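You operate a simulated robot arm through the tools that you are given. There is no shell and no other tool. Be economical: measure what you need, move in short steps, check, and stop when the job is done.

You run a simulated robot arm. Do the job below in one go: nothing can be reset, and whatever is moved stays where it is left.

JOB
Find the orange injector's opening pressure on the hand tester.
Fine: into the round holder, swing clamp shut, star knob tight, orange air lever on, pump until it sprays; then open the grey vent tap. Leave TEST alone.

The check looks at the end state, three seconds after you hand in, the way a careful person would. Anything else that was tipped, shoved, dropped, spilled or broken makes it a failure.

ROBOT AND FRAMES
A 7-joint arm with a three-finger gripper on a trunk, on a base that drives. Base frame: it is fixed to the floor where the robot stands at the start and does not move with it; the origin is under the middle of the robot, x ahead of it, y to its left, z up; the surface under the hand at the start is at about z = 900. Units: mm, degrees, N and s.
With the tool pointing down near the work surface it reaches from about 420 to 920 mm from the robot's upright axis, wherever it stands. Its first joint turns from -166.0 to 166.0 degrees. Places, roughly: grey vent tap [500, 200, 1000]; long teal lever [700, -100, 1000]; orange air lever [900, 200, 1100]; orange button [700, 100, 1100]; round black holder [900, -100, 1100]; star knob [900, 0, 1100]; swing clamp [900, 0, 1100]. Payload 2.69 kg.
The tool frame sits at the grasp point between the pads (the TCP): z along the fingers, y along the line on which they close. The tips reach 29 mm beyond it. Largest opening 120 mm; the body of the gripper starts 78 mm behind the TCP.
Orientation is that of the tool frame in the base frame, as a unit quaternion [x, y, z, w]. With the fingers straight down and closing along the base's y, the tool's x points along the base's -x, its y along +y and its z along -z.

CONTROLS
- The arm moves only by the tool apply_moves. Its argument "rows" is a list of rows, each a list of 6 numbers: the shift along the tool's x, y, z in cm, then the turn, a rotation vector about the tool's x, y, z in rad. In form: [[x, y, z, ax, ay, az], ...]. A call has 1 to 20 rows; each row is the pose to reach, as a shift and turn from the pose commanded when the call began, along the tool's axes at that moment. "claw" is the closure, from 0 (fully open) to 1 (shut), set as the call begins (left out, the last holds). Each row takes 0.2 s and may step no farther than 50 mm and 8.6 degrees from the row before; otherwise, or with a gripper value out of range, the whole call is refused. A pose out of reach is approached as far as the arm can. The call stops where the force on the tool passes 40 N (or 10 N more than at its start, if that is more) or the arm is blocked; 0.2 s more then pass. Each finger halts on what it meets, pressing with about 25 N; the grip force reading is that of the motor and also rises with nothing between the fingers. The clock runs only during rows and for 0.2 s after the last one: add rows that repeat a pose to give the fingers time. The reply holds the time, the measured pose of the TCP, the force on the tool along the base axes, the opening and the grip force, in the units named above and with some noise, with the torque about the TCP (base axes, N m) and any sound that the robot's microphone picked up.
- Cameras (640 x 400 px; columns grow to the right, rows downward): "scene" is now at [242.1, -4.7, 1341.2]; the picture's right is [-0.05, -1.00, 0.00], its down [-0.56, 0.03, -0.83] and it looks along [0.83, -0.04, -0.56] (base axes); focal length 276 px, centre (320, 200). "wrist" rides on the gripper at [63, 0, -104] in the tool frame; the picture's right is [0.00, 1.00, 0.00], its down [-0.83, 0.00, -0.56] and it looks along [-0.56, 0.00, 0.83] (tool axes); focal length 275 px, centre (320, 200). There is no depth. A picture from a camera that has moved, and an enlarged one, comes with that camera's place and axes in the base frame and with its lens. The place of the scene camera against the robot may be out by one fixed shift of up to 18 mm in any direction.
- grab_frame(camera): a new picture of that camera. The clock stands still meanwhile.
- slide_trunk(by): slides the trunk up (or, below 0, down) by that many mm; the arm and the scene camera ride with it, the base frame stays. It gives what a move gives, with no picture.
- drive_base(legs): drives the robot by 1 to 6 legs, each [ahead, left, turn to the left] in mm, mm and degrees, along the robot's own axes; the way and the turn of a leg run together, so that a leg with both is an arc; at most 1500 mm and 180 degrees a leg. The arm and the cameras ride along, it lands a little off, and it stops where it bumps. It gives what a move gives.
- turn_head(pan, tilt): turns the head with the scene camera to pan (to the left, within 86 degrees either way) and tilt (down, from -29 to 69), counted from straight ahead of the robot. It gives what a move gives.
- enlarge(camera, box): a new picture of the part [left, top, right, bottom] of that camera's present view, enlarged. The clock stands still meanwhile.
- hand_in(): hands the job in; it is judged then, once.

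Go step by step. Nothing tells you exact positions but the pictures and the camera data: compare them with the known pose of the tool, close in by small moves and look again before you grip or let go. The budget is 120 turns and 78 pictures, counting those below and the enlarged ones. Unless the task says otherwise, let go and move clear before handing in, and close with one line.

The tools are called after "Call:" as a command line: name --pt "numbers of a row" for each row, then --argument value for the rest, lists and objects as JSON in quotes. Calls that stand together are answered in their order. apply_moves: Moves the arm, as the interface text tells. Its arguments: {"type":"object","properties":{"rows":{"type":"array"},"claw":{"type":"number"}},"required":["rows"]} The other tools are called the same way: slide_trunk (by) slides the trunk up or down; drive_base (legs) drives the base; turn_head (pan, tilt) turns the head that bears the scene camera; grab_frame (camera) takes a picture; enlarge (camera, box) takes an enlarged picture of a part of a camera's view; hand_in () hands the job in.

At the start:

```text
t: 0.0
tool_pos: [557.2, 133.3, 1000.9]
ee_rot: [0.0, 1.0, 0.0, 0.0]
force: [0.3, 0.2, 0.2]
ft_torque: [0.01, 0.03, 0.02]
grip_width: 120.1
gripper_force: 0.0
trunk travel left (down, up): [-575.0, 38.0]
robot x, y, heading: [-2.7, 0.4, 0.1]
head pan, tilt: [-2.6, 34.2]
```

scene: 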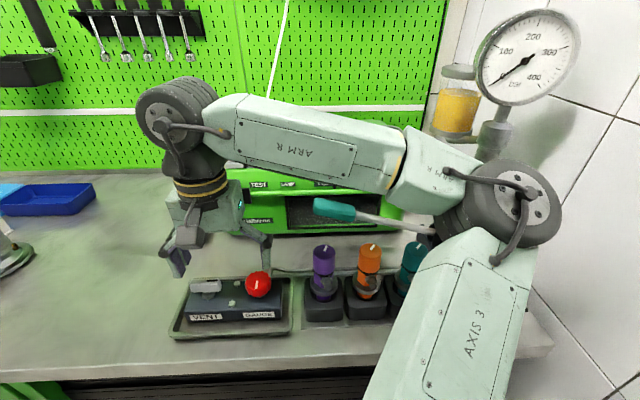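
wrist: 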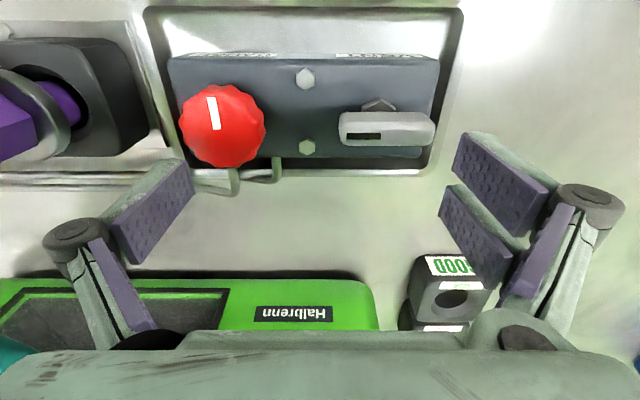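

The arm hides the tester in the scene view. I'll move the hand up and to the left, then look again.

Call:
apply_moves --pt "0 3 -4 0 0 0" --pt "0 7 -7 0 0 0" --pt "0 11 -9 0 0 0" --pt "0 15 -10 0 0 0" --pt "0 19 -10 0 0 0" --pt "0 23 -10 0 0 0" --pt "0 27 -10 0 0 0"

Call:
grab_frame --camera "scene"

Call:
grab_frame --camera "wrist"

```text
t: 1.6
tool_pos: [556.9, 405.7, 1101.0]
ee_rot: [0.001, 1.0, 0.0, 0.0]
force: [-0.5, -0.3, -0.2]
ft_torque: [-0.02, 0.03, 0.04]
grip_width: 119.9
gripper_force: 0.0
trunk travel left (down, up): [-575.0, 38.0]
robot x, y, heading: [-0.4, 0.3, 0.1]
head pan, tilt: [-2.6, 34.2]
```

```text
75 pictures are left
camera scene: at [242.0, -4.2, 1341.2], right [-0.05, -1.0, 0.0], down [-0.56, 0.03, -0.83], along [0.83, -0.04, -0.56], focal length 276 px, centre (320, 200)
```

scene: 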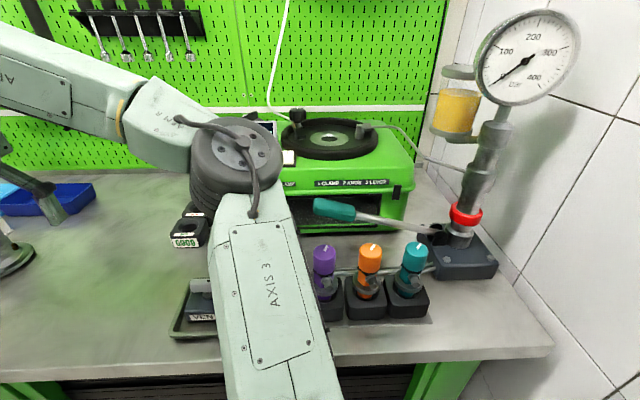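

```text
74 pictures are left
camera wrist: at [493.2, 404.2, 1205.3], right [0.0, 1.0, 0.0], down [0.83, 0.0, 0.56], along [0.56, 0.0, -0.83], focal length 275 px, centre (320, 200)
```

wrist: 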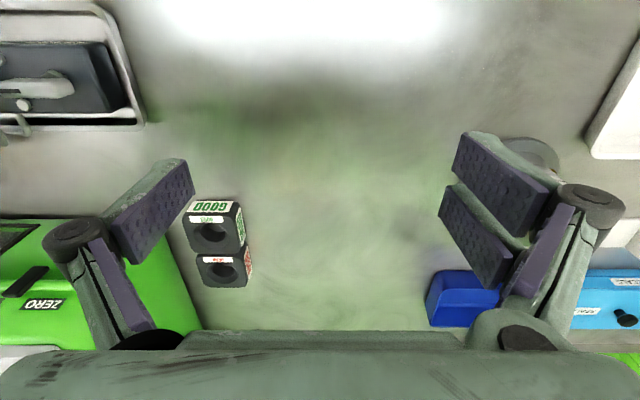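

The tester is the green box with a turntable-like top, and the gauge and pump are on the right. I'll swing the arm farther left and enlarge the details.

Call:
apply_moves --pt "2 4 -2 0 0 0" --pt "5 7 -4 0 0 0" --pt "8 10 -4 0 0 0" --pt "11 13 -4 0 0 0" --pt "14 16 -4 0 0 0" --pt "18 18 -4 0 0 0"

Call:
enlarge --camera "scene" --box '[240, 80, 440, 205]'

Call:
enlarge --camera "scene" --box '[160, 180, 500, 392]'

```text
t: 3.0
tool_pos: [375.7, 583.7, 1129.5]
ee_rot: [0.0, 1.0, 0.004, 0.001]
force: [-0.3, 0.1, -0.6]
ft_torque: [-0.01, 0.0, -0.01]
grip_width: 119.9
gripper_force: 0.0
out of reach, approached as far as the arm can: row 3, 4, 5, 6
trunk travel left (down, up): [-575.0, 38.0]
robot x, y, heading: [0.2, 0.4, -0.0]
head pan, tilt: [-2.6, 34.2]
```

```text
3.20 times, centred on (340, 142) of scene
camera zoom: at [241.5, -4.5, 1341.3], right [-0.05, -1.0, 0.0], down [-0.56, 0.03, -0.83], along [0.83, -0.04, -0.56], focal length 882 px, centre (256, 384)
```

zoom: 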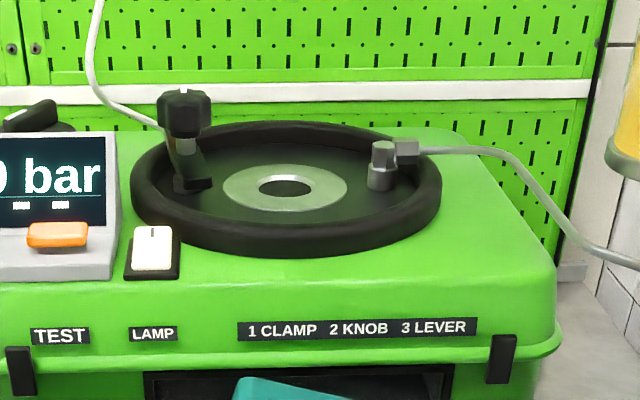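

```text
1.88 times, centred on (330, 286) of scene
camera zoom: at [241.5, -4.5, 1341.3], right [-0.05, -1.0, 0.0], down [-0.56, 0.03, -0.83], along [0.83, -0.04, -0.56], focal length 519 px, centre (301, 38)
```

zoom: 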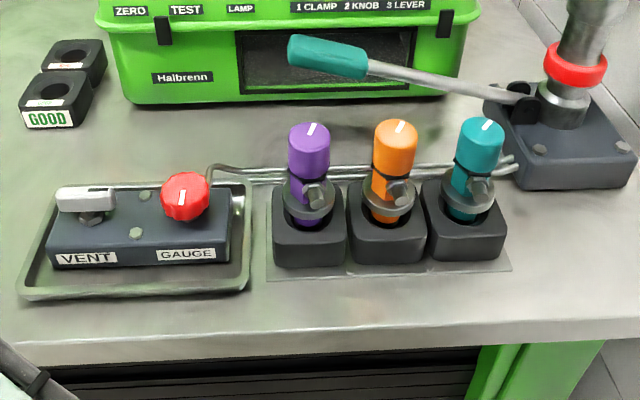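

Call:
grab_frame --camera "scene"

Call:
enlarge --camera "scene" --box '[150, 90, 310, 190]'

Call:
enlarge --camera "scene" --box '[320, 220, 448, 300]'

```text
71 pictures are left
camera scene: at [241.5, -4.5, 1341.3], right [-0.05, -1.0, 0.0], down [-0.56, 0.03, -0.83], along [0.83, -0.04, -0.56], focal length 276 px, centre (320, 200)
```

scene: 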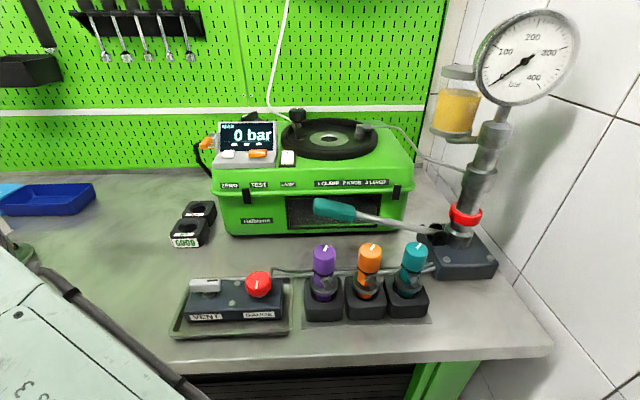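

```text
4.00 times, centred on (230, 140) of scene
camera zoom: at [241.5, -4.5, 1341.3], right [-0.05, -1.0, 0.0], down [-0.56, 0.03, -0.83], along [0.83, -0.04, -0.56], focal length 1102 px, centre (680, 440)
```

zoom: 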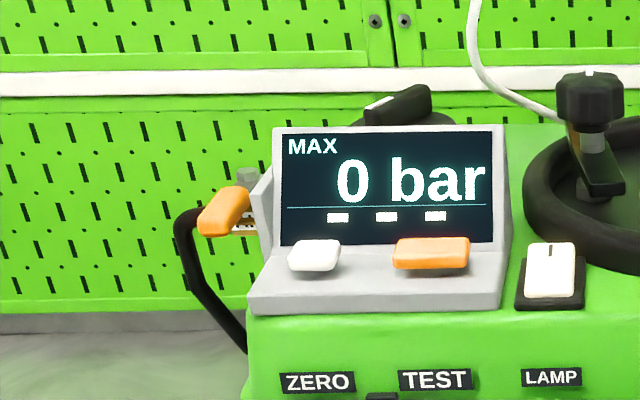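

```text
5.00 times, centred on (384, 260) of scene
camera zoom: at [241.5, -4.5, 1341.3], right [-0.05, -1.0, 0.0], down [-0.56, 0.03, -0.83], along [0.83, -0.04, -0.56], focal length 1378 px, centre (0, -100)
```

zoom: 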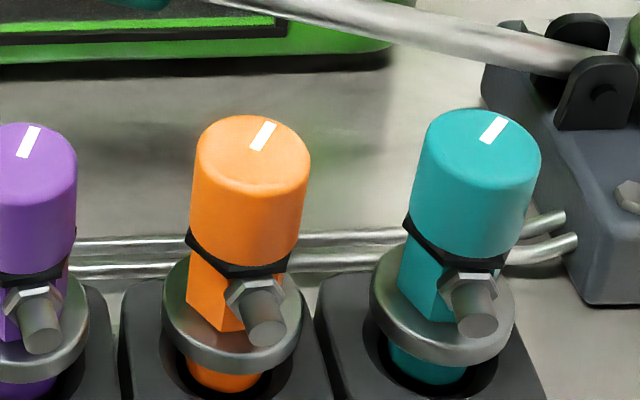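

I can see the parts: the holder with the star knob and clamp at its left rear, the feed nut at its right, and the orange air lever left of the display. Next I'll bring the wrist camera above the holder.

Call:
apply_moves --pt "0 -4 -3 0 0 0" --pt "0 -8 -6 0 0 0" --pt "-2 -12 -9 0 0 0" --pt "-4 -16 -11 0 0 0" --pt "-6 -20 -12 0 0 0" --pt "-8 -24 -12 0 0 0" --pt "-10 -28 -12 0 0 0" --pt "-12 -32 -12 0 0 0" --pt "-14 -36 -12 0 0 0" --pt "-16 -40 -12 0 0 0" --pt "-18 -44 -12 0 0 0" --pt "-20 -48 -12 0 0 0" --pt "-22 -52 -12 0 0 0" --pt "-24 -56 -12 0 0 0" --pt "-26 -60 -12 0 0 0" --pt "-28 -62 -12 0 0 0"

Call:
grab_frame --camera "wrist"

```text
refused: row 3 steps farther than a row can; nothing moved
```

```text
68 pictures are left
camera wrist: at [313.5, 581.3, 1235.4], right [0.0, 1.0, 0.01], down [0.83, 0.0, 0.56], along [0.56, 0.01, -0.83], focal length 275 px, centre (320, 200)
```

wrist: 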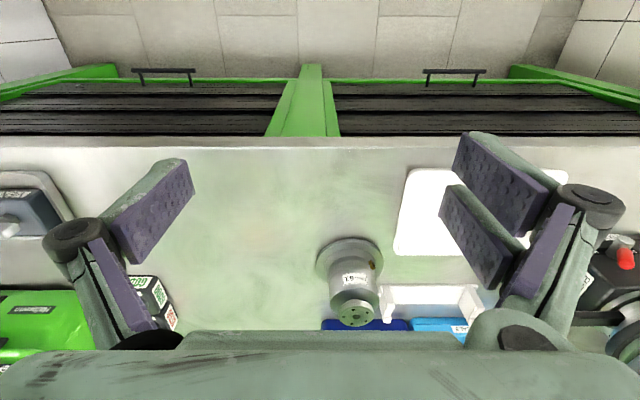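

One step was too long, so I'll repeat the move with shorter ones.

Call:
apply_moves --pt "0 -3 -3 0 0 0" --pt "0 -6 -6 0 0 0" --pt "-1 -10 -8 0 0 0" --pt "-3 -14 -10 0 0 0" --pt "-5 -18 -12 0 0 0" --pt "-7 -22 -12 0 0 0" --pt "-9 -26 -12 0 0 0" --pt "-11 -30 -12 0 0 0" --pt "-13 -34 -12 0 0 0" --pt "-15 -38 -12 0 0 0" --pt "-17 -42 -12 0 0 0" --pt "-19 -46 -12 0 0 0" --pt "-21 -50 -12 0 0 0" --pt "-23 -54 -12 0 0 0" --pt "-25 -58 -12 0 0 0" --pt "-27 -62 -12 0 0 0"

Call:
grab_frame --camera "wrist"

```text
t: 6.4
tool_pos: [634.6, -26.8, 1153.9]
ee_rot: [-0.001, 1.0, 0.005, 0.006]
force: [-0.2, 1.5, -0.2]
ft_torque: [-0.01, 0.03, -0.02]
grip_width: 120.0
gripper_force: 0.0
out of reach, approached as far as the arm can: row 1, 2, 3, 4, 5, 6, 7, 8, 9, 10, 11, 12, 13, 14, 15, 16
trunk travel left (down, up): [-575.0, 38.0]
robot x, y, heading: [-2.6, 3.5, -0.0]
head pan, tilt: [-2.6, 34.2]
```

```text
67 pictures are left
camera wrist: at [570.0, -30.1, 1259.0], right [-0.01, 1.0, 0.01], down [0.83, 0.0, 0.56], along [0.56, 0.01, -0.83], focal length 275 px, centre (320, 200)
```

wrist: 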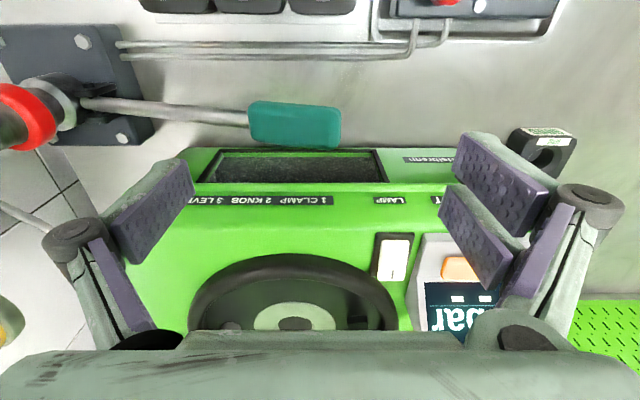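

The hand tops out near z = 1150 here, so I'll probably need to drive closer for the holder. First I'll look at the injectors from above.

Call:
slide_trunk --by 38

Call:
apply_moves --pt "4 -2 0 0 0 0" --pt "8 -4 0 0 0 0" --pt "12 -6 1 0 0 0" --pt "15 -7 2 0 0 0"

Call:
grab_frame --camera "wrist"

```text
t: 7.2
tool_pos: [635.0, -26.4, 1192.0]
ee_rot: [-0.001, 1.0, 0.004, 0.005]
force: [-0.9, 0.6, 0.1]
ft_torque: [0.01, -0.01, 0.0]
grip_width: 120.0
gripper_force: 0.0
trunk travel left (down, up): [-613.0, 0.0]
robot x, y, heading: [3.0, -1.5, 0.1]
head pan, tilt: [-2.6, 34.2]
```

```text
t: 8.2
tool_pos: [516.5, -48.9, 1169.3]
ee_rot: [-0.078, 0.997, 0.011, -0.001]
force: [-0.1, -0.7, -0.5]
ft_torque: [-0.02, 0.03, 0.02]
grip_width: 120.1
gripper_force: 0.0
trunk travel left (down, up): [-613.0, 0.0]
robot x, y, heading: [-2.3, 4.3, -0.1]
head pan, tilt: [-2.6, 34.2]
stopped in row 4: the arm was blocked; the commanded pose is now the measured one
```

```text
66 pictures are left
camera wrist: at [454.1, -62.4, 1275.2], right [-0.16, 0.99, 0.02], down [0.82, 0.12, 0.56], along [0.55, 0.11, -0.83], focal length 275 px, centre (320, 200)
```

wrist: 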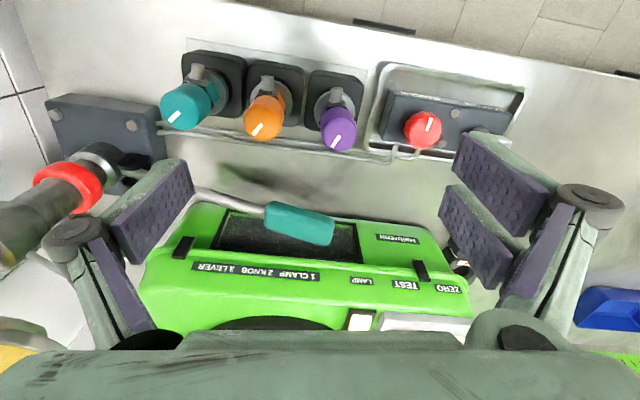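

The injectors' inlet stubs all face the robot. I'll check how much room there is in front of the base before driving toward the tester.

Call:
turn_head --pan 0 --tilt 66

Call:
grab_frame --camera "scene"

```text
t: 9.1
tool_pos: [516.3, -48.2, 1171.2]
ee_rot: [-0.078, 0.997, 0.01, -0.002]
force: [0.0, 0.1, -0.4]
ft_torque: [-0.02, 0.01, -0.02]
grip_width: 119.6
gripper_force: 0.1
trunk travel left (down, up): [-613.0, 0.0]
robot x, y, heading: [2.1, -1.0, -0.2]
head pan, tilt: [0.0, 66.0]
```

```text
65 pictures are left
camera scene: at [213.2, -0.5, 1337.1], right [0.0, -1.0, 0.0], down [-0.91, 0.0, -0.41], along [0.41, 0.0, -0.91], focal length 276 px, centre (320, 200)
```

scene: 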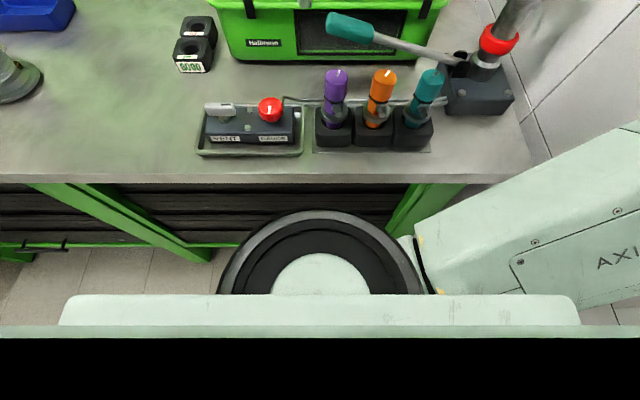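

The base stands close to the bench and the elbow swings near the pump column. Before driving, I'll see how far the arm reaches forward at this height and look at the holder.

Call:
apply_moves --pt "-3 0 -1 0 0 0.05" --pt "-7 0 -2 0 0 0.1" --pt "-11 0 -2 0 0 0.156" --pt "-15 0 -2 0 0 0.156" --pt "-19 0 -2 0 0 0.156" --pt "-23 0 -2 0 0 0.156"

Call:
turn_head --pan 0 --tilt 34

Call:
grab_frame --camera "wrist"

Call:
grab_frame --camera "scene"

```text
t: 10.5
tool_pos: [742.7, -13.8, 1180.2]
ee_rot: [0.0, 1.0, 0.012, 0.0]
force: [-0.2, 0.3, 0.0]
ft_torque: [-0.03, 0.0, 0.0]
grip_width: 119.8
gripper_force: 0.1
out of reach, approached as far as the arm can: row 5, 6
trunk travel left (down, up): [-613.0, 0.0]
robot x, y, heading: [3.1, 3.2, -0.2]
head pan, tilt: [0.0, 66.0]
```

```text
t: 11.5
tool_pos: [741.2, -13.8, 1181.1]
ee_rot: [0.0, 1.0, 0.012, 0.0]
force: [0.5, 0.5, 0.2]
ft_torque: [0.0, -0.04, -0.01]
grip_width: 119.8
gripper_force: 0.1
trunk travel left (down, up): [-613.0, 0.0]
robot x, y, heading: [-0.4, 1.3, 0.3]
head pan, tilt: [0.0, 34.0]
```

```text
64 pictures are left
camera wrist: at [678.2, -18.3, 1286.4], right [0.0, 1.0, 0.02], down [0.83, -0.01, 0.56], along [0.56, 0.02, -0.83], focal length 275 px, centre (320, 200)
```

wrist: 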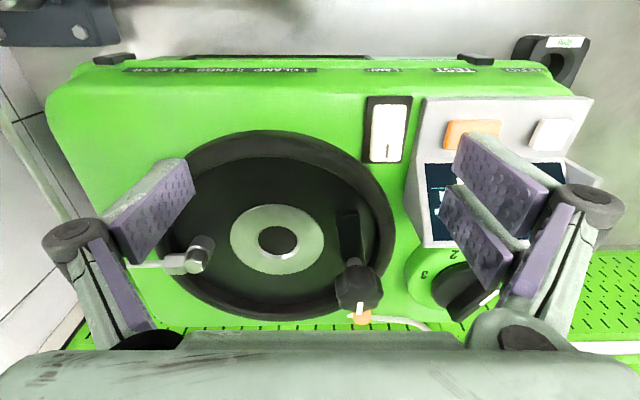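

```text
63 pictures are left
camera scene: at [242.3, -0.5, 1379.4], right [0.0, -1.0, 0.0], down [-0.56, 0.0, -0.83], along [0.83, 0.0, -0.56], focal length 276 px, centre (320, 200)
```

scene: 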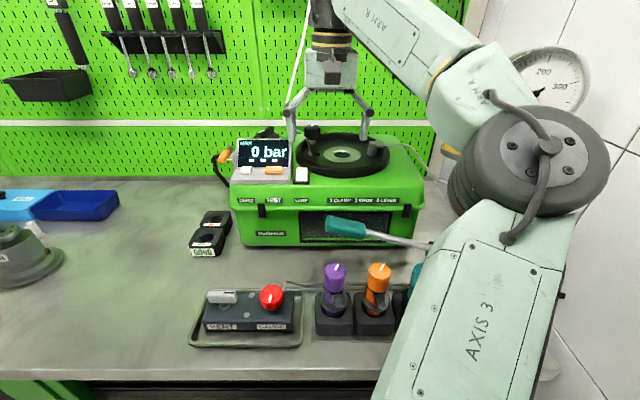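

The holder hole is at about (879, -59, 1066), with the feed nut on its -y side. I'll enlarge the clamp and knob, and the vent block.

Call:
enlarge --camera "wrist" --box '[150, 180, 450, 330]'

Call:
enlarge --camera "scene" --box '[200, 115, 420, 252]'

Call:
enlarge --camera "scene" --box '[180, 270, 320, 357]'

```text
2.13 times, centred on (300, 255) of wrist
camera zoom: at [678.2, -18.3, 1286.4], right [0.0, 1.0, 0.02], down [0.83, -0.01, 0.56], along [0.56, 0.02, -0.83], focal length 587 px, centre (363, 83)
```

zoom: 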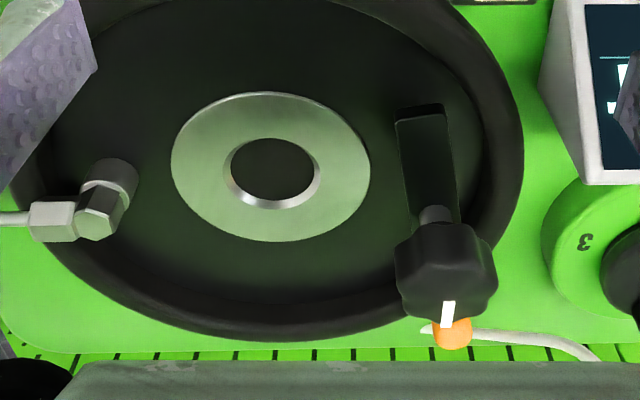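

```text
2.91 times, centred on (310, 184) of scene
camera zoom: at [242.3, -0.5, 1379.4], right [0.0, -1.0, 0.0], down [-0.56, 0.0, -0.83], along [0.83, 0.0, -0.56], focal length 802 px, centre (349, 248)
```

zoom: 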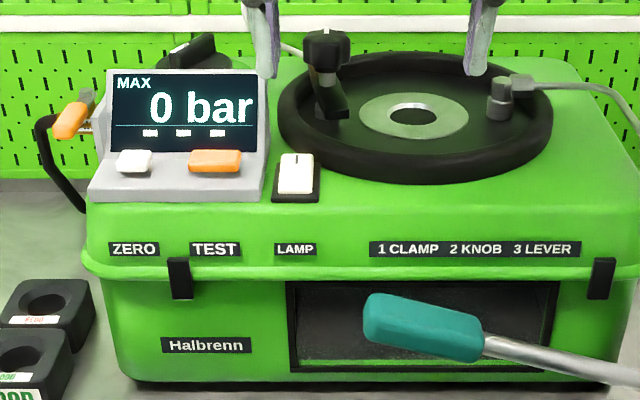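

```text
4.57 times, centred on (250, 314) of scene
camera zoom: at [242.3, -0.5, 1379.4], right [0.0, -1.0, 0.0], down [-0.56, 0.0, -0.83], along [0.83, 0.0, -0.56], focal length 1260 px, centre (640, -319)
```

zoom: 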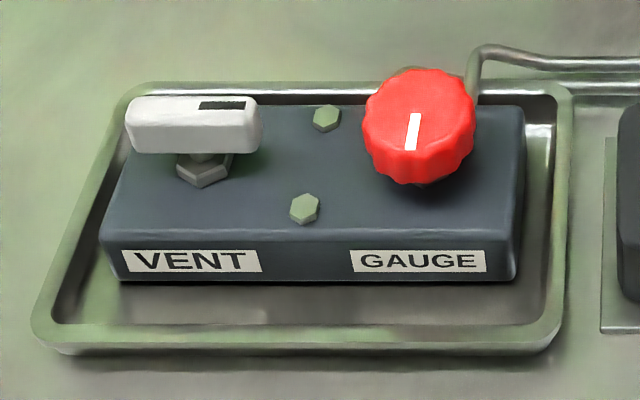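

The clamp bar pivots under the knob and points toward the robot. It has to swing toward -y, over the injector flange. I'll retract, then drive to the left so the elbow stays clear of the gauge.

Call:
apply_moves --pt "4 0 0 0 0 0" --pt "8 0 0 0 0 0" --pt "12 0 0 0 0 0" --pt "16 0 0 0 0 0"

Call:
drive_base --legs '[[0, 280, 0]]'

Call:
grab_frame --camera "scene"

```text
t: 12.5
tool_pos: [580.7, -13.5, 1182.8]
ee_rot: [0.001, 1.0, 0.011, -0.002]
force: [-0.4, 0.4, 0.4]
ft_torque: [0.04, -0.01, 0.0]
grip_width: 120.0
gripper_force: 0.1
trunk travel left (down, up): [-613.0, 0.0]
robot x, y, heading: [1.0, 0.8, 0.3]
head pan, tilt: [0.0, 34.0]
```

```text
t: 15.3
tool_pos: [581.3, 273.6, 1183.2]
ee_rot: [-0.002, 1.0, 0.01, -0.002]
force: [0.3, -0.2, -0.1]
ft_torque: [-0.01, 0.01, -0.05]
grip_width: 120.0
gripper_force: 0.1
trunk travel left (down, up): [-613.0, 0.0]
robot x, y, heading: [-0.1, 284.0, 0.2]
head pan, tilt: [0.0, 34.0]
```

```text
59 pictures are left
camera scene: at [241.7, 284.9, 1379.5], right [0.0, -1.0, 0.0], down [-0.56, 0.0, -0.83], along [0.83, 0.0, -0.56], focal length 276 px, centre (320, 200)
```

scene: 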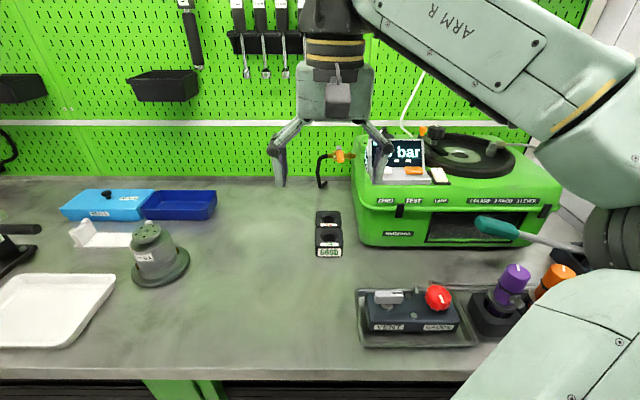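

The base now stands at y = 284. Next I'll bring the hand over the injectors to measure them.

Call:
apply_moves --pt "1 -4 0 0 0 0" --pt "2 -8 0 0 0 0" --pt "3 -12 1 0 0 0" --pt "4 -16 2 0 0 0" --pt "5 -20 3 0 0 0" --pt "6 -24 4 0 0 0" --pt "7 -28 4 0 0 0" --pt "8 -32 4 0 0 0" --pt "9 -36 4 0 0 0"

Call:
grab_frame --camera "wrist"

```text
t: 16.2
tool_pos: [566.1, 189.1, 1161.4]
ee_rot: [-0.078, 0.997, 0.017, -0.008]
force: [1.0, -0.3, -0.5]
ft_torque: [0.0, 0.02, 0.01]
grip_width: 120.0
gripper_force: 0.1
trunk travel left (down, up): [-613.0, 0.0]
robot x, y, heading: [0.0, 285.9, 0.1]
head pan, tilt: [0.0, 34.0]
stopped in row 4: the arm was blocked; the commanded pose is now the measured one
```

```text
58 pictures are left
camera wrist: at [505.5, 174.2, 1268.1], right [-0.16, 0.99, 0.04], down [0.83, 0.11, 0.55], along [0.53, 0.12, -0.84], focal length 275 px, centre (320, 200)
```

wrist: 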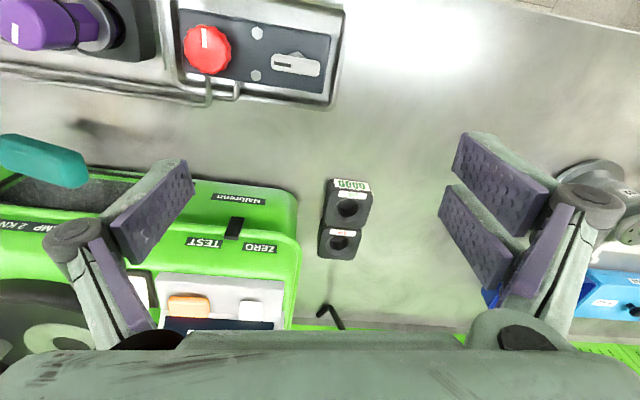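

The arm gets blocked going right at this yaw, probably by a wrist limit. I'll turn the base to the right so that the work is ahead of it.

Call:
drive_base --legs '[[0, 0, -30]]'

Call:
grab_frame --camera "wrist"

Call:
grab_frame --camera "scene"

```text
t: 18.1
tool_pos: [443.1, -80.6, 1162.0]
ee_rot: [0.182, 0.983, 0.018, -0.003]
force: [-0.3, -0.5, -0.6]
ft_torque: [-0.01, 0.01, 0.01]
grip_width: 120.3
gripper_force: 0.0
trunk travel left (down, up): [-613.0, 0.0]
robot x, y, heading: [-1.1, 283.3, -29.5]
head pan, tilt: [0.0, 34.0]
```

```text
57 pictures are left
camera wrist: at [384.7, -62.6, 1268.3], right [0.35, 0.94, 0.03], down [0.78, -0.31, 0.54], along [0.52, -0.17, -0.84], focal length 275 px, centre (320, 200)
```

wrist: 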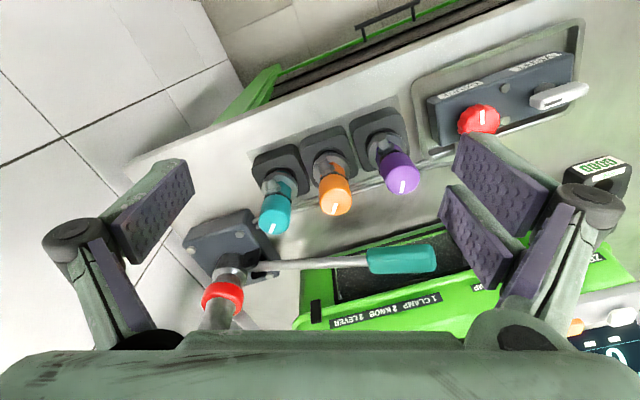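

```text
56 pictures are left
camera scene: at [209.9, 163.2, 1379.5], right [-0.49, -0.87, 0.0], down [-0.49, 0.28, -0.83], along [0.72, -0.41, -0.56], focal length 276 px, centre (320, 200)
```

scene: 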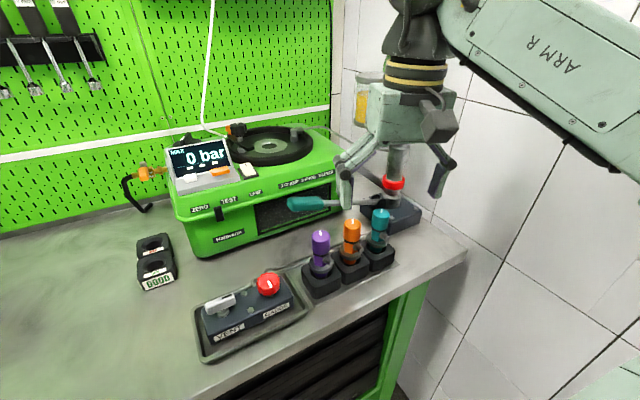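

I'll enlarge the orange injector for precise measurements.

Call:
enlarge --camera "wrist" --box '[260, 110, 420, 210]'

Call:
enlarge --camera "scene" --box '[290, 200, 418, 300]'

```text
4.00 times, centred on (340, 160) of wrist
camera zoom: at [384.7, -62.6, 1268.3], right [0.35, 0.94, 0.03], down [0.78, -0.31, 0.54], along [0.52, -0.17, -0.84], focal length 1101 px, centre (240, 360)
```

zoom: 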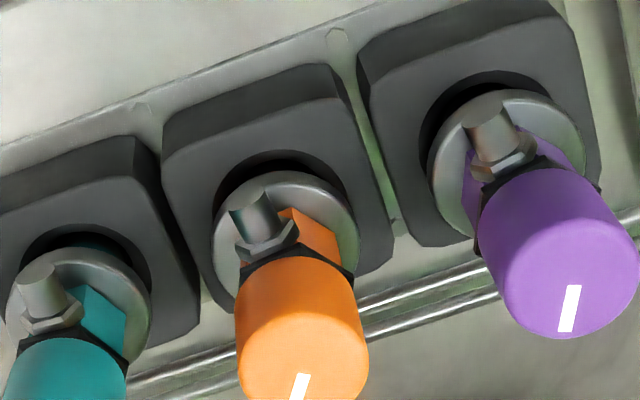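

```text
4.00 times, centred on (354, 250) of scene
camera zoom: at [209.9, 163.2, 1379.5], right [-0.49, -0.87, 0.0], down [-0.49, 0.28, -0.83], along [0.72, -0.41, -0.56], focal length 1102 px, centre (184, 0)
```

zoom: 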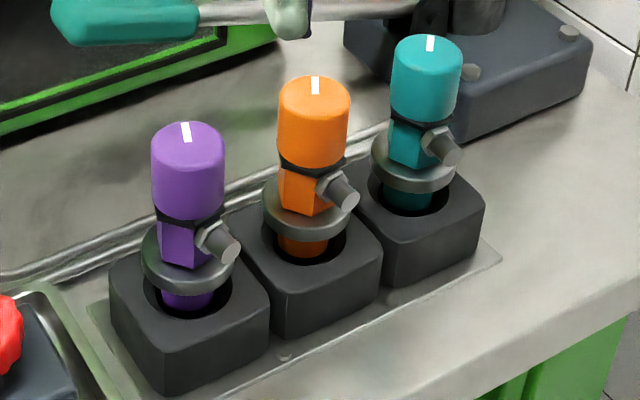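

The orange cap is about 33 mm wide and stands near (522, -92), top near z = 1065. The cap's mark points away from the stub. I'll turn the tool clockwise so the fingers close along base x, which at the holder becomes closing along y.

Call:
apply_moves --pt "-0.5 0 0 0 0 0.135" --pt "-1 0.3 0 0 0 0.27" --pt "-1.5 0.6 0 0 0 0.404" --pt "-2 0.8 0 0 0 0.539" --pt "-2.5 1 0 0 0 0.674" --pt "-3 1.1 0 0 0 0.809" --pt "-3.3 1.2 0 0 0 0.943" --pt "-3.6 1.3 0 0 0 1.078" --pt "-3.8 1.4 0 0 0 1.213"

Call:
grab_frame --camera "wrist"

```text
t: 20.1
tool_pos: [485.0, -80.3, 1162.0]
ee_rot: [0.71, 0.704, 0.013, -0.013]
force: [-0.2, 0.0, 0.4]
ft_torque: [0.01, 0.01, 0.01]
grip_width: 120.1
gripper_force: 0.2
trunk travel left (down, up): [-613.0, 0.0]
robot x, y, heading: [-0.2, 282.7, -29.3]
head pan, tilt: [0.0, 34.0]
```

```text
53 pictures are left
camera wrist: at [484.6, -22.4, 1269.5], right [1.0, 0.0, 0.0], down [0.0, -0.85, 0.53], along [0.0, -0.53, -0.85], focal length 275 px, centre (320, 200)
```

wrist: 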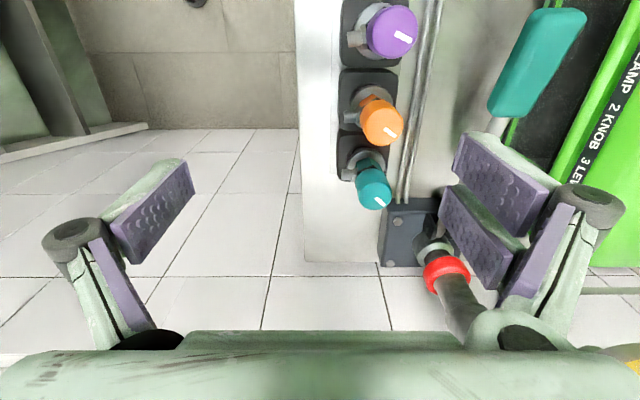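

This yaw is reachable. I'll remove the small tilt, close the gripper partway and centre above the orange cap.

Call:
apply_moves --pt "-0.3 1.5 1 0 -0.02 0" --pt "-0.7 3 2 0 -0.037 0" --pt "-1.1 4.6 3 0 -0.037 0" --pt "-1.1 4.6 3 0 -0.037 0" --claw 0.42

Call:
enlarge --camera "wrist" --box '[160, 40, 480, 240]'

Call:
enlarge --camera "scene" --box '[290, 160, 418, 300]'

```text
t: 21.1
tool_pos: [533.1, -88.9, 1131.6]
ee_rot: [0.709, 0.705, -0.001, 0.0]
force: [0.3, -0.3, 0.1]
ft_torque: [0.0, 0.01, 0.0]
grip_width: 69.8
gripper_force: 0.1
trunk travel left (down, up): [-613.0, 0.0]
robot x, y, heading: [-0.1, 283.5, -29.2]
head pan, tilt: [0.0, 34.0]
```

```text
2.00 times, centred on (320, 140) of wrist
camera zoom: at [531.2, -27.1, 1236.7], right [1.0, 0.0, 0.0], down [0.0, -0.83, 0.56], along [0.0, -0.56, -0.83], focal length 551 px, centre (320, 320)
```

zoom: 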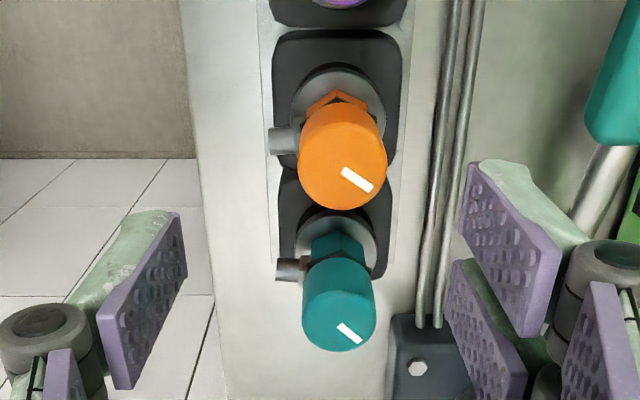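

```text
2.86 times, centred on (354, 230) of scene
camera zoom: at [209.9, 163.3, 1379.5], right [-0.49, -0.87, 0.0], down [-0.49, 0.28, -0.83], along [0.72, -0.41, -0.56], focal length 787 px, centre (223, 114)
```

zoom: 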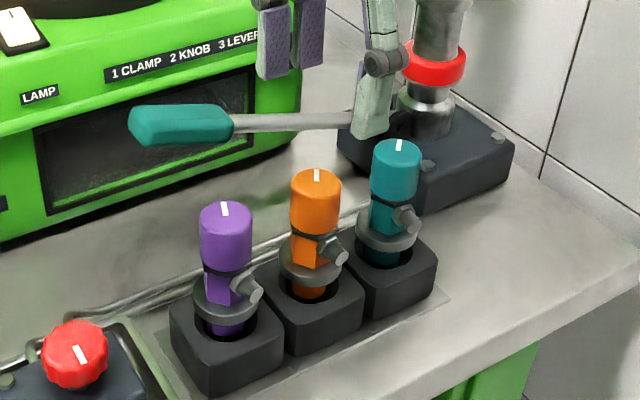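

The cap centre is near (538, -87). I'll shift slightly and descend around it with the fingers open.

Call:
apply_moves --pt "0.2 0.5 0 0 0 0" --pt "0.2 0.5 3 0 0 0" --pt "0.2 0.5 6 0 0 0" --pt "0.2 0.5 8.9 0 0 0"

Call:
grab_frame --camera "wrist"

Call:
enlarge --camera "scene" --box '[290, 160, 450, 300]'

```text
t: 22.1
tool_pos: [534.8, -89.0, 1043.2]
ee_rot: [0.709, 0.705, 0.0, 0.001]
force: [0.3, -0.3, -0.9]
ft_torque: [0.0, 0.02, -0.04]
grip_width: 69.5
gripper_force: 0.2
trunk travel left (down, up): [-613.0, 0.0]
robot x, y, heading: [-2.8, 285.1, -29.6]
head pan, tilt: [0.0, 34.0]
```

```text
50 pictures are left
camera wrist: at [535.5, -26.4, 1148.5], right [1.0, 0.0, 0.0], down [0.0, -0.83, 0.56], along [0.0, -0.56, -0.83], focal length 275 px, centre (320, 200)
```

wrist: 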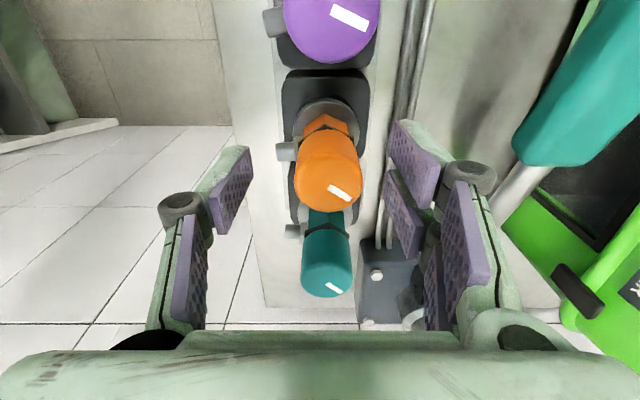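

```text
2.86 times, centred on (370, 230) of scene
camera zoom: at [210.1, 163.1, 1379.5], right [-0.49, -0.87, 0.0], down [-0.49, 0.28, -0.83], along [0.72, -0.41, -0.56], focal length 787 px, centre (177, 114)
```

zoom: 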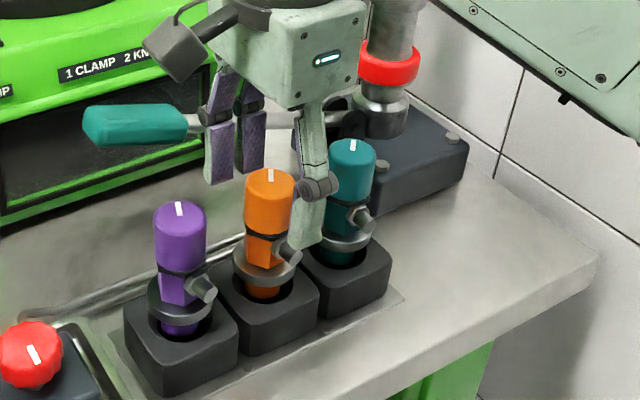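

The cap is about 4 mm further in x and 3 mm in y than the tool. I'll correct that and close the fingers.

Call:
apply_moves --pt "0.3 0.4 0.1 0 0 0"

Call:
apply_moves --pt "0 0 0 0 0 0" --pt "0 0 0 0 0 0" --pt "0 0 0 0 0 0" --pt "0 0 0 0 0 0" --pt "0 0 0 0 0 0" --claw 1

Call:
grab_frame --camera "wrist"

```text
t: 22.5
tool_pos: [539.7, -85.2, 1041.5]
ee_rot: [0.709, 0.705, 0.0, 0.001]
force: [0.0, 0.6, 0.1]
ft_torque: [-0.01, 0.03, -0.03]
grip_width: 69.7
gripper_force: 0.1
trunk travel left (down, up): [-613.0, 0.0]
robot x, y, heading: [-2.0, 287.6, -29.4]
head pan, tilt: [0.0, 34.0]
```

```text
t: 23.7
tool_pos: [539.7, -84.4, 1042.4]
ee_rot: [0.709, 0.705, 0.0, 0.001]
force: [0.1, 0.2, -0.4]
ft_torque: [0.0, -0.01, 0.03]
grip_width: 33.1
gripper_force: 25.2
trunk travel left (down, up): [-613.0, 0.0]
robot x, y, heading: [1.2, 289.4, -29.4]
head pan, tilt: [0.0, 34.0]
```

```text
48 pictures are left
camera wrist: at [539.6, -23.4, 1147.7], right [1.0, 0.0, 0.0], down [0.0, -0.83, 0.56], along [0.0, -0.56, -0.83], focal length 275 px, centre (320, 200)
```

wrist: 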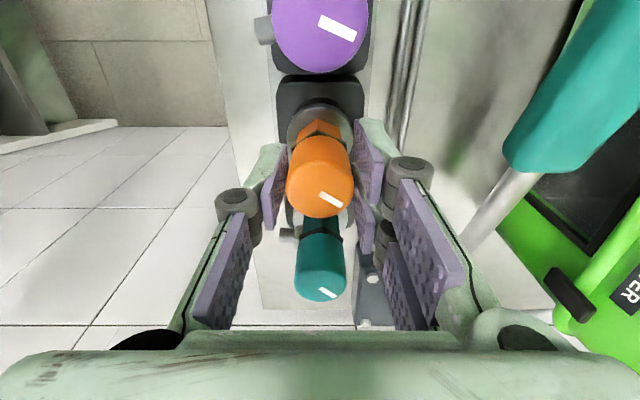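

The cap is 33 mm wide, so its top is lower (about 1030) and its centre is near y = -95. The grip is 10 mm off centre, so I'll open, re-centre and go a bit lower.

Call:
apply_moves --pt "0 0 0 0 0 0" --pt "0 0 0 0 0 0" --pt "-0.5 0 0.4 0 0 0" --pt "-1 0 1.4 0 0 0" --claw 0.5

Call:
grab_frame --camera "wrist"

```text
t: 24.7
tool_pos: [541.0, -95.7, 1027.5]
ee_rot: [0.71, 0.704, 0.0, 0.0]
force: [-0.4, 0.2, -0.2]
ft_torque: [-0.04, 0.0, 0.01]
grip_width: 60.1
gripper_force: 0.0
trunk travel left (down, up): [-613.0, 0.0]
robot x, y, heading: [-2.8, 281.1, -29.8]
head pan, tilt: [0.0, 34.0]
```

```text
47 pictures are left
camera wrist: at [539.6, -34.1, 1132.8], right [1.0, 0.0, 0.0], down [0.0, -0.83, 0.56], along [0.0, -0.56, -0.83], focal length 275 px, centre (320, 200)
```

wrist: 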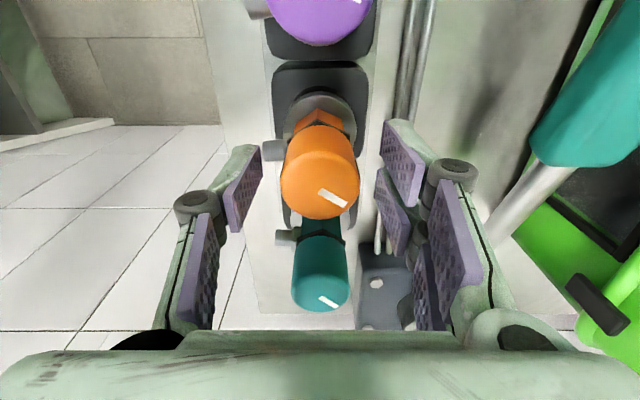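

The cap is now centred as predicted. I'll grip and lift.

Call:
apply_moves --pt "0 0 0 0 0 0" --pt "0 0 0 0 0 0" --pt "0 0 0 0 0 0" --pt "0 0 0 0 0 0" --claw 1

Call:
apply_moves --pt "0 0 -2 0 0 0" --pt "0 0 -4 0 0 0" --pt "0 0 -6 0 0 0" --pt "0 0 -8 0 0 0" --pt "0 0 -10 0 0 0" --pt "0 0 -12 0 0 0"

Call:
grab_frame --camera "scene"

```text
t: 25.7
tool_pos: [540.6, -96.9, 1026.7]
ee_rot: [0.71, 0.704, 0.0, 0.0]
force: [-0.7, -0.5, 0.2]
ft_torque: [-0.04, -0.07, -0.04]
grip_width: 32.8
gripper_force: 25.3
trunk travel left (down, up): [-613.0, 0.0]
robot x, y, heading: [-2.6, 284.4, -29.5]
head pan, tilt: [0.0, 34.0]
```

```text
t: 27.1
tool_pos: [538.6, -95.0, 1149.4]
ee_rot: [0.709, 0.705, -0.001, 0.001]
force: [-0.2, 0.7, -2.4]
ft_torque: [-0.01, -0.01, 0.02]
grip_width: 32.6
gripper_force: 25.2
trunk travel left (down, up): [-613.0, 0.0]
robot x, y, heading: [-1.9, 284.3, -29.7]
head pan, tilt: [0.0, 34.0]
```

```text
46 pictures are left
camera scene: at [210.0, 163.4, 1379.5], right [-0.49, -0.87, 0.0], down [-0.49, 0.28, -0.83], along [0.72, -0.41, -0.56], focal length 276 px, centre (320, 200)
```

scene: 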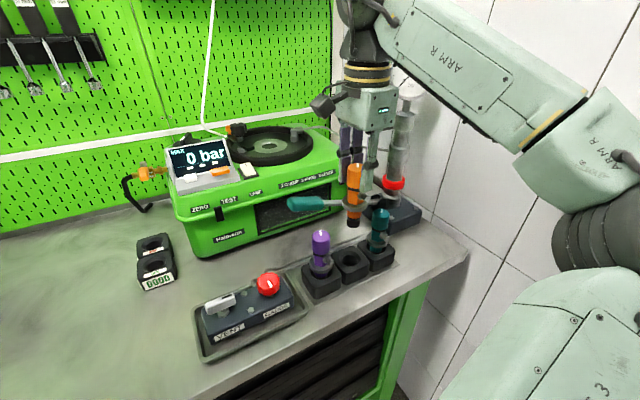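

The injector is out of its stand. I'll enlarge to measure it from cap to tip.

Call:
enlarge --camera "scene" --box '[310, 140, 422, 240]'

```text
4.00 times, centred on (366, 190) of scene
camera zoom: at [210.0, 163.4, 1379.5], right [-0.49, -0.87, 0.0], down [-0.49, 0.28, -0.83], along [0.72, -0.41, -0.56], focal length 1102 px, centre (136, 240)
```

zoom: 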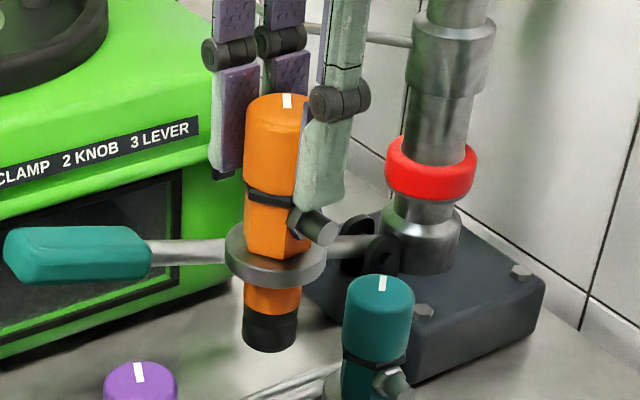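

From the cap top, the flange underside is about 83 mm down and the tip about 127 mm. I need a TCP height of about 1200 over the holder, so I'll test the maximum height here.

Call:
apply_moves --pt "1 0 -1.5 0 0 0" --pt "2 0 -3 0 0 0" --pt "3 0 -4.5 0 0 0" --pt "4 0 -5.5 0 0 0" --pt "5 0 -5.5 0 0 0" --pt "6 0 -5.5 0 0 0"

```text
t: 28.5
tool_pos: [541.3, -35.9, 1189.4]
ee_rot: [0.71, 0.705, 0.001, 0.001]
force: [0.6, 0.0, -3.0]
ft_torque: [0.0, 0.01, -0.02]
grip_width: 32.6
gripper_force: 25.3
out of reach, approached as far as the arm can: row 3, 4, 5, 6
trunk travel left (down, up): [-613.0, 0.0]
robot x, y, heading: [-3.3, 285.4, -29.4]
head pan, tilt: [0.0, 34.0]
```

Height tops out near 1190. I'll drive closer in a small step and watch for a bump.

Call:
drive_base --legs '[[80, 0, 0]]'

```text
t: 29.6
tool_pos: [611.2, -74.5, 1189.6]
ee_rot: [0.709, 0.705, 0.001, 0.0]
force: [1.4, -1.1, -2.9]
ft_torque: [-0.01, 0.04, 0.02]
grip_width: 32.6
gripper_force: 25.1
trunk travel left (down, up): [-613.0, 0.0]
robot x, y, heading: [67.9, 244.6, -29.3]
head pan, tilt: [0.0, 34.0]
```

There was no bump. I'll move the hand left of the pump handle (around (646, -50, 1034)) before driving further.

Call:
apply_moves --pt "4 -1 0 0 0 0" --pt "8 -2 0 0 0 0" --pt "12 -3 0 0 0 0"

Call:
drive_base --legs '[[60, 0, 0]]'

Call:
turn_head --pan 10 --tilt 34

Call:
grab_frame --camera "scene"

```text
t: 30.4
tool_pos: [581.0, 45.3, 1189.8]
ee_rot: [0.71, 0.705, 0.001, 0.001]
force: [0.8, -0.1, -2.9]
ft_torque: [-0.03, 0.0, -0.01]
grip_width: 32.5
gripper_force: 24.7
trunk travel left (down, up): [-613.0, 0.0]
robot x, y, heading: [68.2, 244.3, -29.4]
head pan, tilt: [0.0, 34.0]
```

```text
t: 31.3
tool_pos: [633.5, 14.6, 1189.0]
ee_rot: [0.708, 0.706, 0.002, 0.0]
force: [2.2, -0.5, -4.0]
ft_torque: [0.01, 0.04, 0.0]
grip_width: 32.7
gripper_force: 25.1
trunk travel left (down, up): [-613.0, 0.0]
robot x, y, heading: [121.0, 215.9, -29.4]
head pan, tilt: [0.0, 34.0]
```

```text
t: 32.1
tool_pos: [632.4, 15.1, 1189.4]
ee_rot: [0.709, 0.705, 0.001, 0.001]
force: [0.1, -0.1, -3.0]
ft_torque: [-0.01, 0.03, 0.01]
grip_width: 32.7
gripper_force: 25.1
trunk travel left (down, up): [-613.0, 0.0]
robot x, y, heading: [124.2, 212.9, -29.2]
head pan, tilt: [10.0, 34.0]
```

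```text
44 pictures are left
camera scene: at [338.0, 108.9, 1379.4], right [-0.33, -0.94, 0.0], down [-0.53, 0.19, -0.83], along [0.78, -0.28, -0.56], focal length 276 px, centre (320, 200)
```

scene: 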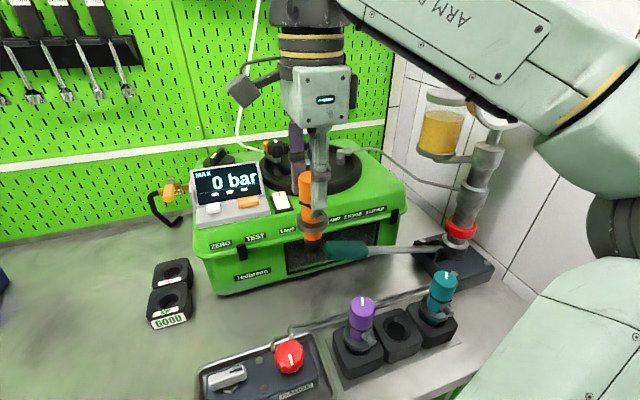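

Still no bump. I'll pull the hand back and drive another 80 mm.

Call:
apply_moves --pt "1.5 -2.5 0 0 0 0" --pt "3 -5 0 0 0 0"

Call:
drive_base --legs '[[80, 0, 0]]'

```text
t: 32.7
tool_pos: [582.2, 46.2, 1187.9]
ee_rot: [0.709, 0.705, 0.001, 0.001]
force: [-0.7, 1.0, -2.8]
ft_torque: [-0.01, 0.0, 0.0]
grip_width: 32.6
gripper_force: 25.9
trunk travel left (down, up): [-613.0, 0.0]
robot x, y, heading: [121.6, 216.8, -29.6]
head pan, tilt: [10.0, 34.0]
```

```text
t: 33.7
tool_pos: [597.2, 25.6, 1189.2]
ee_rot: [0.705, 0.709, 0.0, 0.001]
force: [0.6, 0.1, -2.9]
ft_torque: [-0.03, 0.01, -0.02]
grip_width: 32.5
gripper_force: 25.1
trunk travel left (down, up): [-613.0, 0.0]
robot x, y, heading: [132.0, 191.6, -28.9]
head pan, tilt: [10.0, 34.0]
stopped in leg 1: the robot was blocked; the commanded pose is now the measured one
```

The base met the bench, so about x = 130 is the limit. I'll back off a little, then turn the tool counter-clockwise to bring the stub toward -y.

Call:
drive_base --legs '[[-12, 0, 0]]'

Call:
apply_moves --pt "0 0 0 0 0 -0.14" --pt "0 0 0 0 0 -0.28" --pt "0 0.5 0 0 0 -0.42" --pt "0 1 0 0 0 -0.56" --pt "0 1.5 0 0 0 -0.7" --pt "0 2 0 0 0 -0.84" --pt "0 2.5 0 0 0 -0.98" --pt "0 3 0 0 0 -1.12" --pt "0 3.5 0 0 0 -1.24" --pt "0 4 0 0 0 -1.33"

Call:
grab_frame --camera "wrist"

Call:
enlarge --camera "scene" --box '[200, 100, 420, 290]'

```text
t: 34.4
tool_pos: [586.0, 32.6, 1190.2]
ee_rot: [0.706, 0.709, 0.001, 0.001]
force: [-0.5, -1.0, -2.8]
ft_torque: [0.0, 0.0, -0.04]
grip_width: 32.7
gripper_force: 25.2
trunk travel left (down, up): [-613.0, 0.0]
robot x, y, heading: [122.2, 194.2, -28.8]
head pan, tilt: [10.0, 34.0]
```

```text
t: 36.6
tool_pos: [626.6, 33.4, 1190.2]
ee_rot: [0.117, 0.993, 0.0, 0.002]
force: [0.0, 0.2, -3.3]
ft_torque: [-0.01, -0.01, 0.0]
grip_width: 32.4
gripper_force: 24.9
trunk travel left (down, up): [-613.0, 0.0]
robot x, y, heading: [125.8, 194.5, -28.9]
head pan, tilt: [10.0, 34.0]
```

```text
43 pictures are left
camera wrist: at [564.4, 46.2, 1295.0], right [0.23, 0.97, 0.0], down [0.81, -0.19, 0.56], along [0.54, -0.13, -0.83], focal length 275 px, centre (320, 200)
```

wrist: 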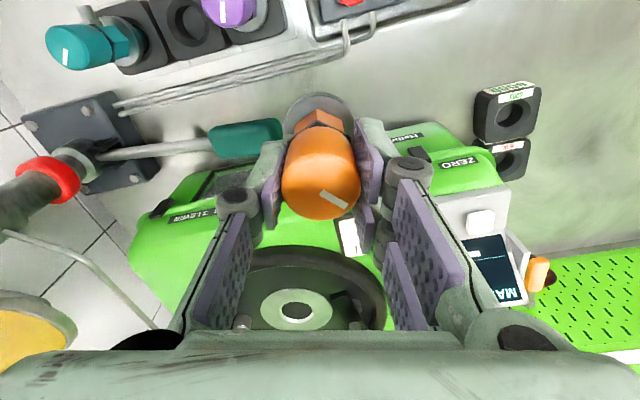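

```text
2.11 times, centred on (310, 195) of scene
camera zoom: at [341.9, 93.3, 1379.4], right [-0.32, -0.95, 0.0], down [-0.53, 0.18, -0.83], along [0.78, -0.27, -0.56], focal length 580 px, centre (341, 210)
```

zoom: 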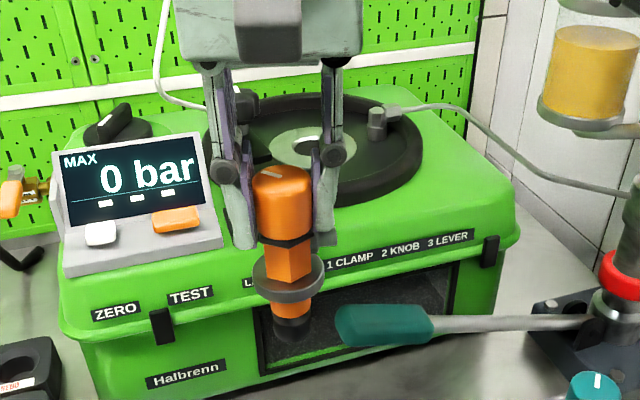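

The turn worked. I can't make out where the stub points, so I'll enlarge on the injector.

Call:
enlarge --camera "scene" --box '[270, 160, 350, 210]'

Call:
enlarge --camera "scene" --box '[264, 195, 344, 255]'

```text
8.00 times, centred on (310, 185) of scene
camera zoom: at [341.9, 93.3, 1379.4], right [-0.32, -0.95, 0.0], down [-0.53, 0.18, -0.83], along [0.78, -0.27, -0.56], focal length 2205 px, centre (400, 320)
```

zoom: 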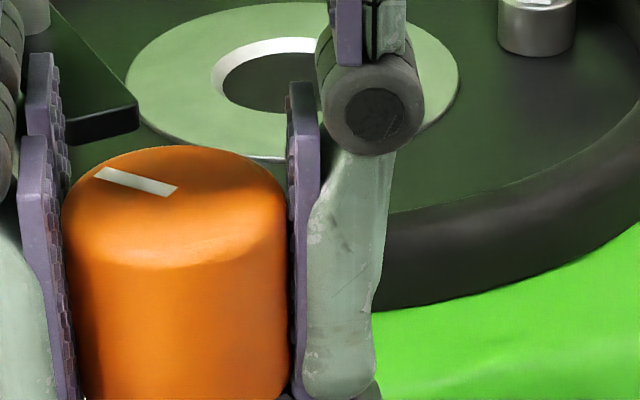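

```text
6.67 times, centred on (304, 225) of scene
camera zoom: at [341.9, 93.3, 1379.4], right [-0.32, -0.95, 0.0], down [-0.53, 0.18, -0.83], along [0.78, -0.27, -0.56], focal length 1837 px, centre (427, 33)
```

zoom: 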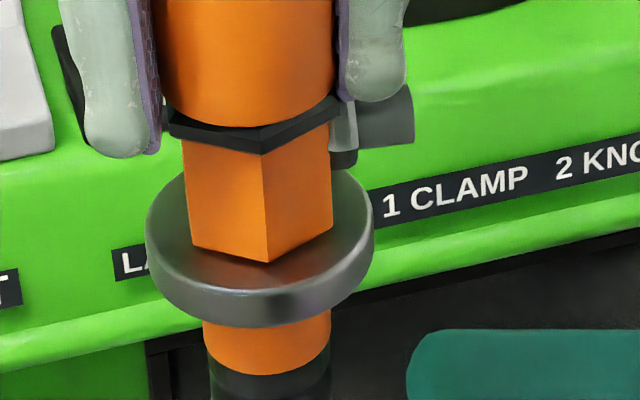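

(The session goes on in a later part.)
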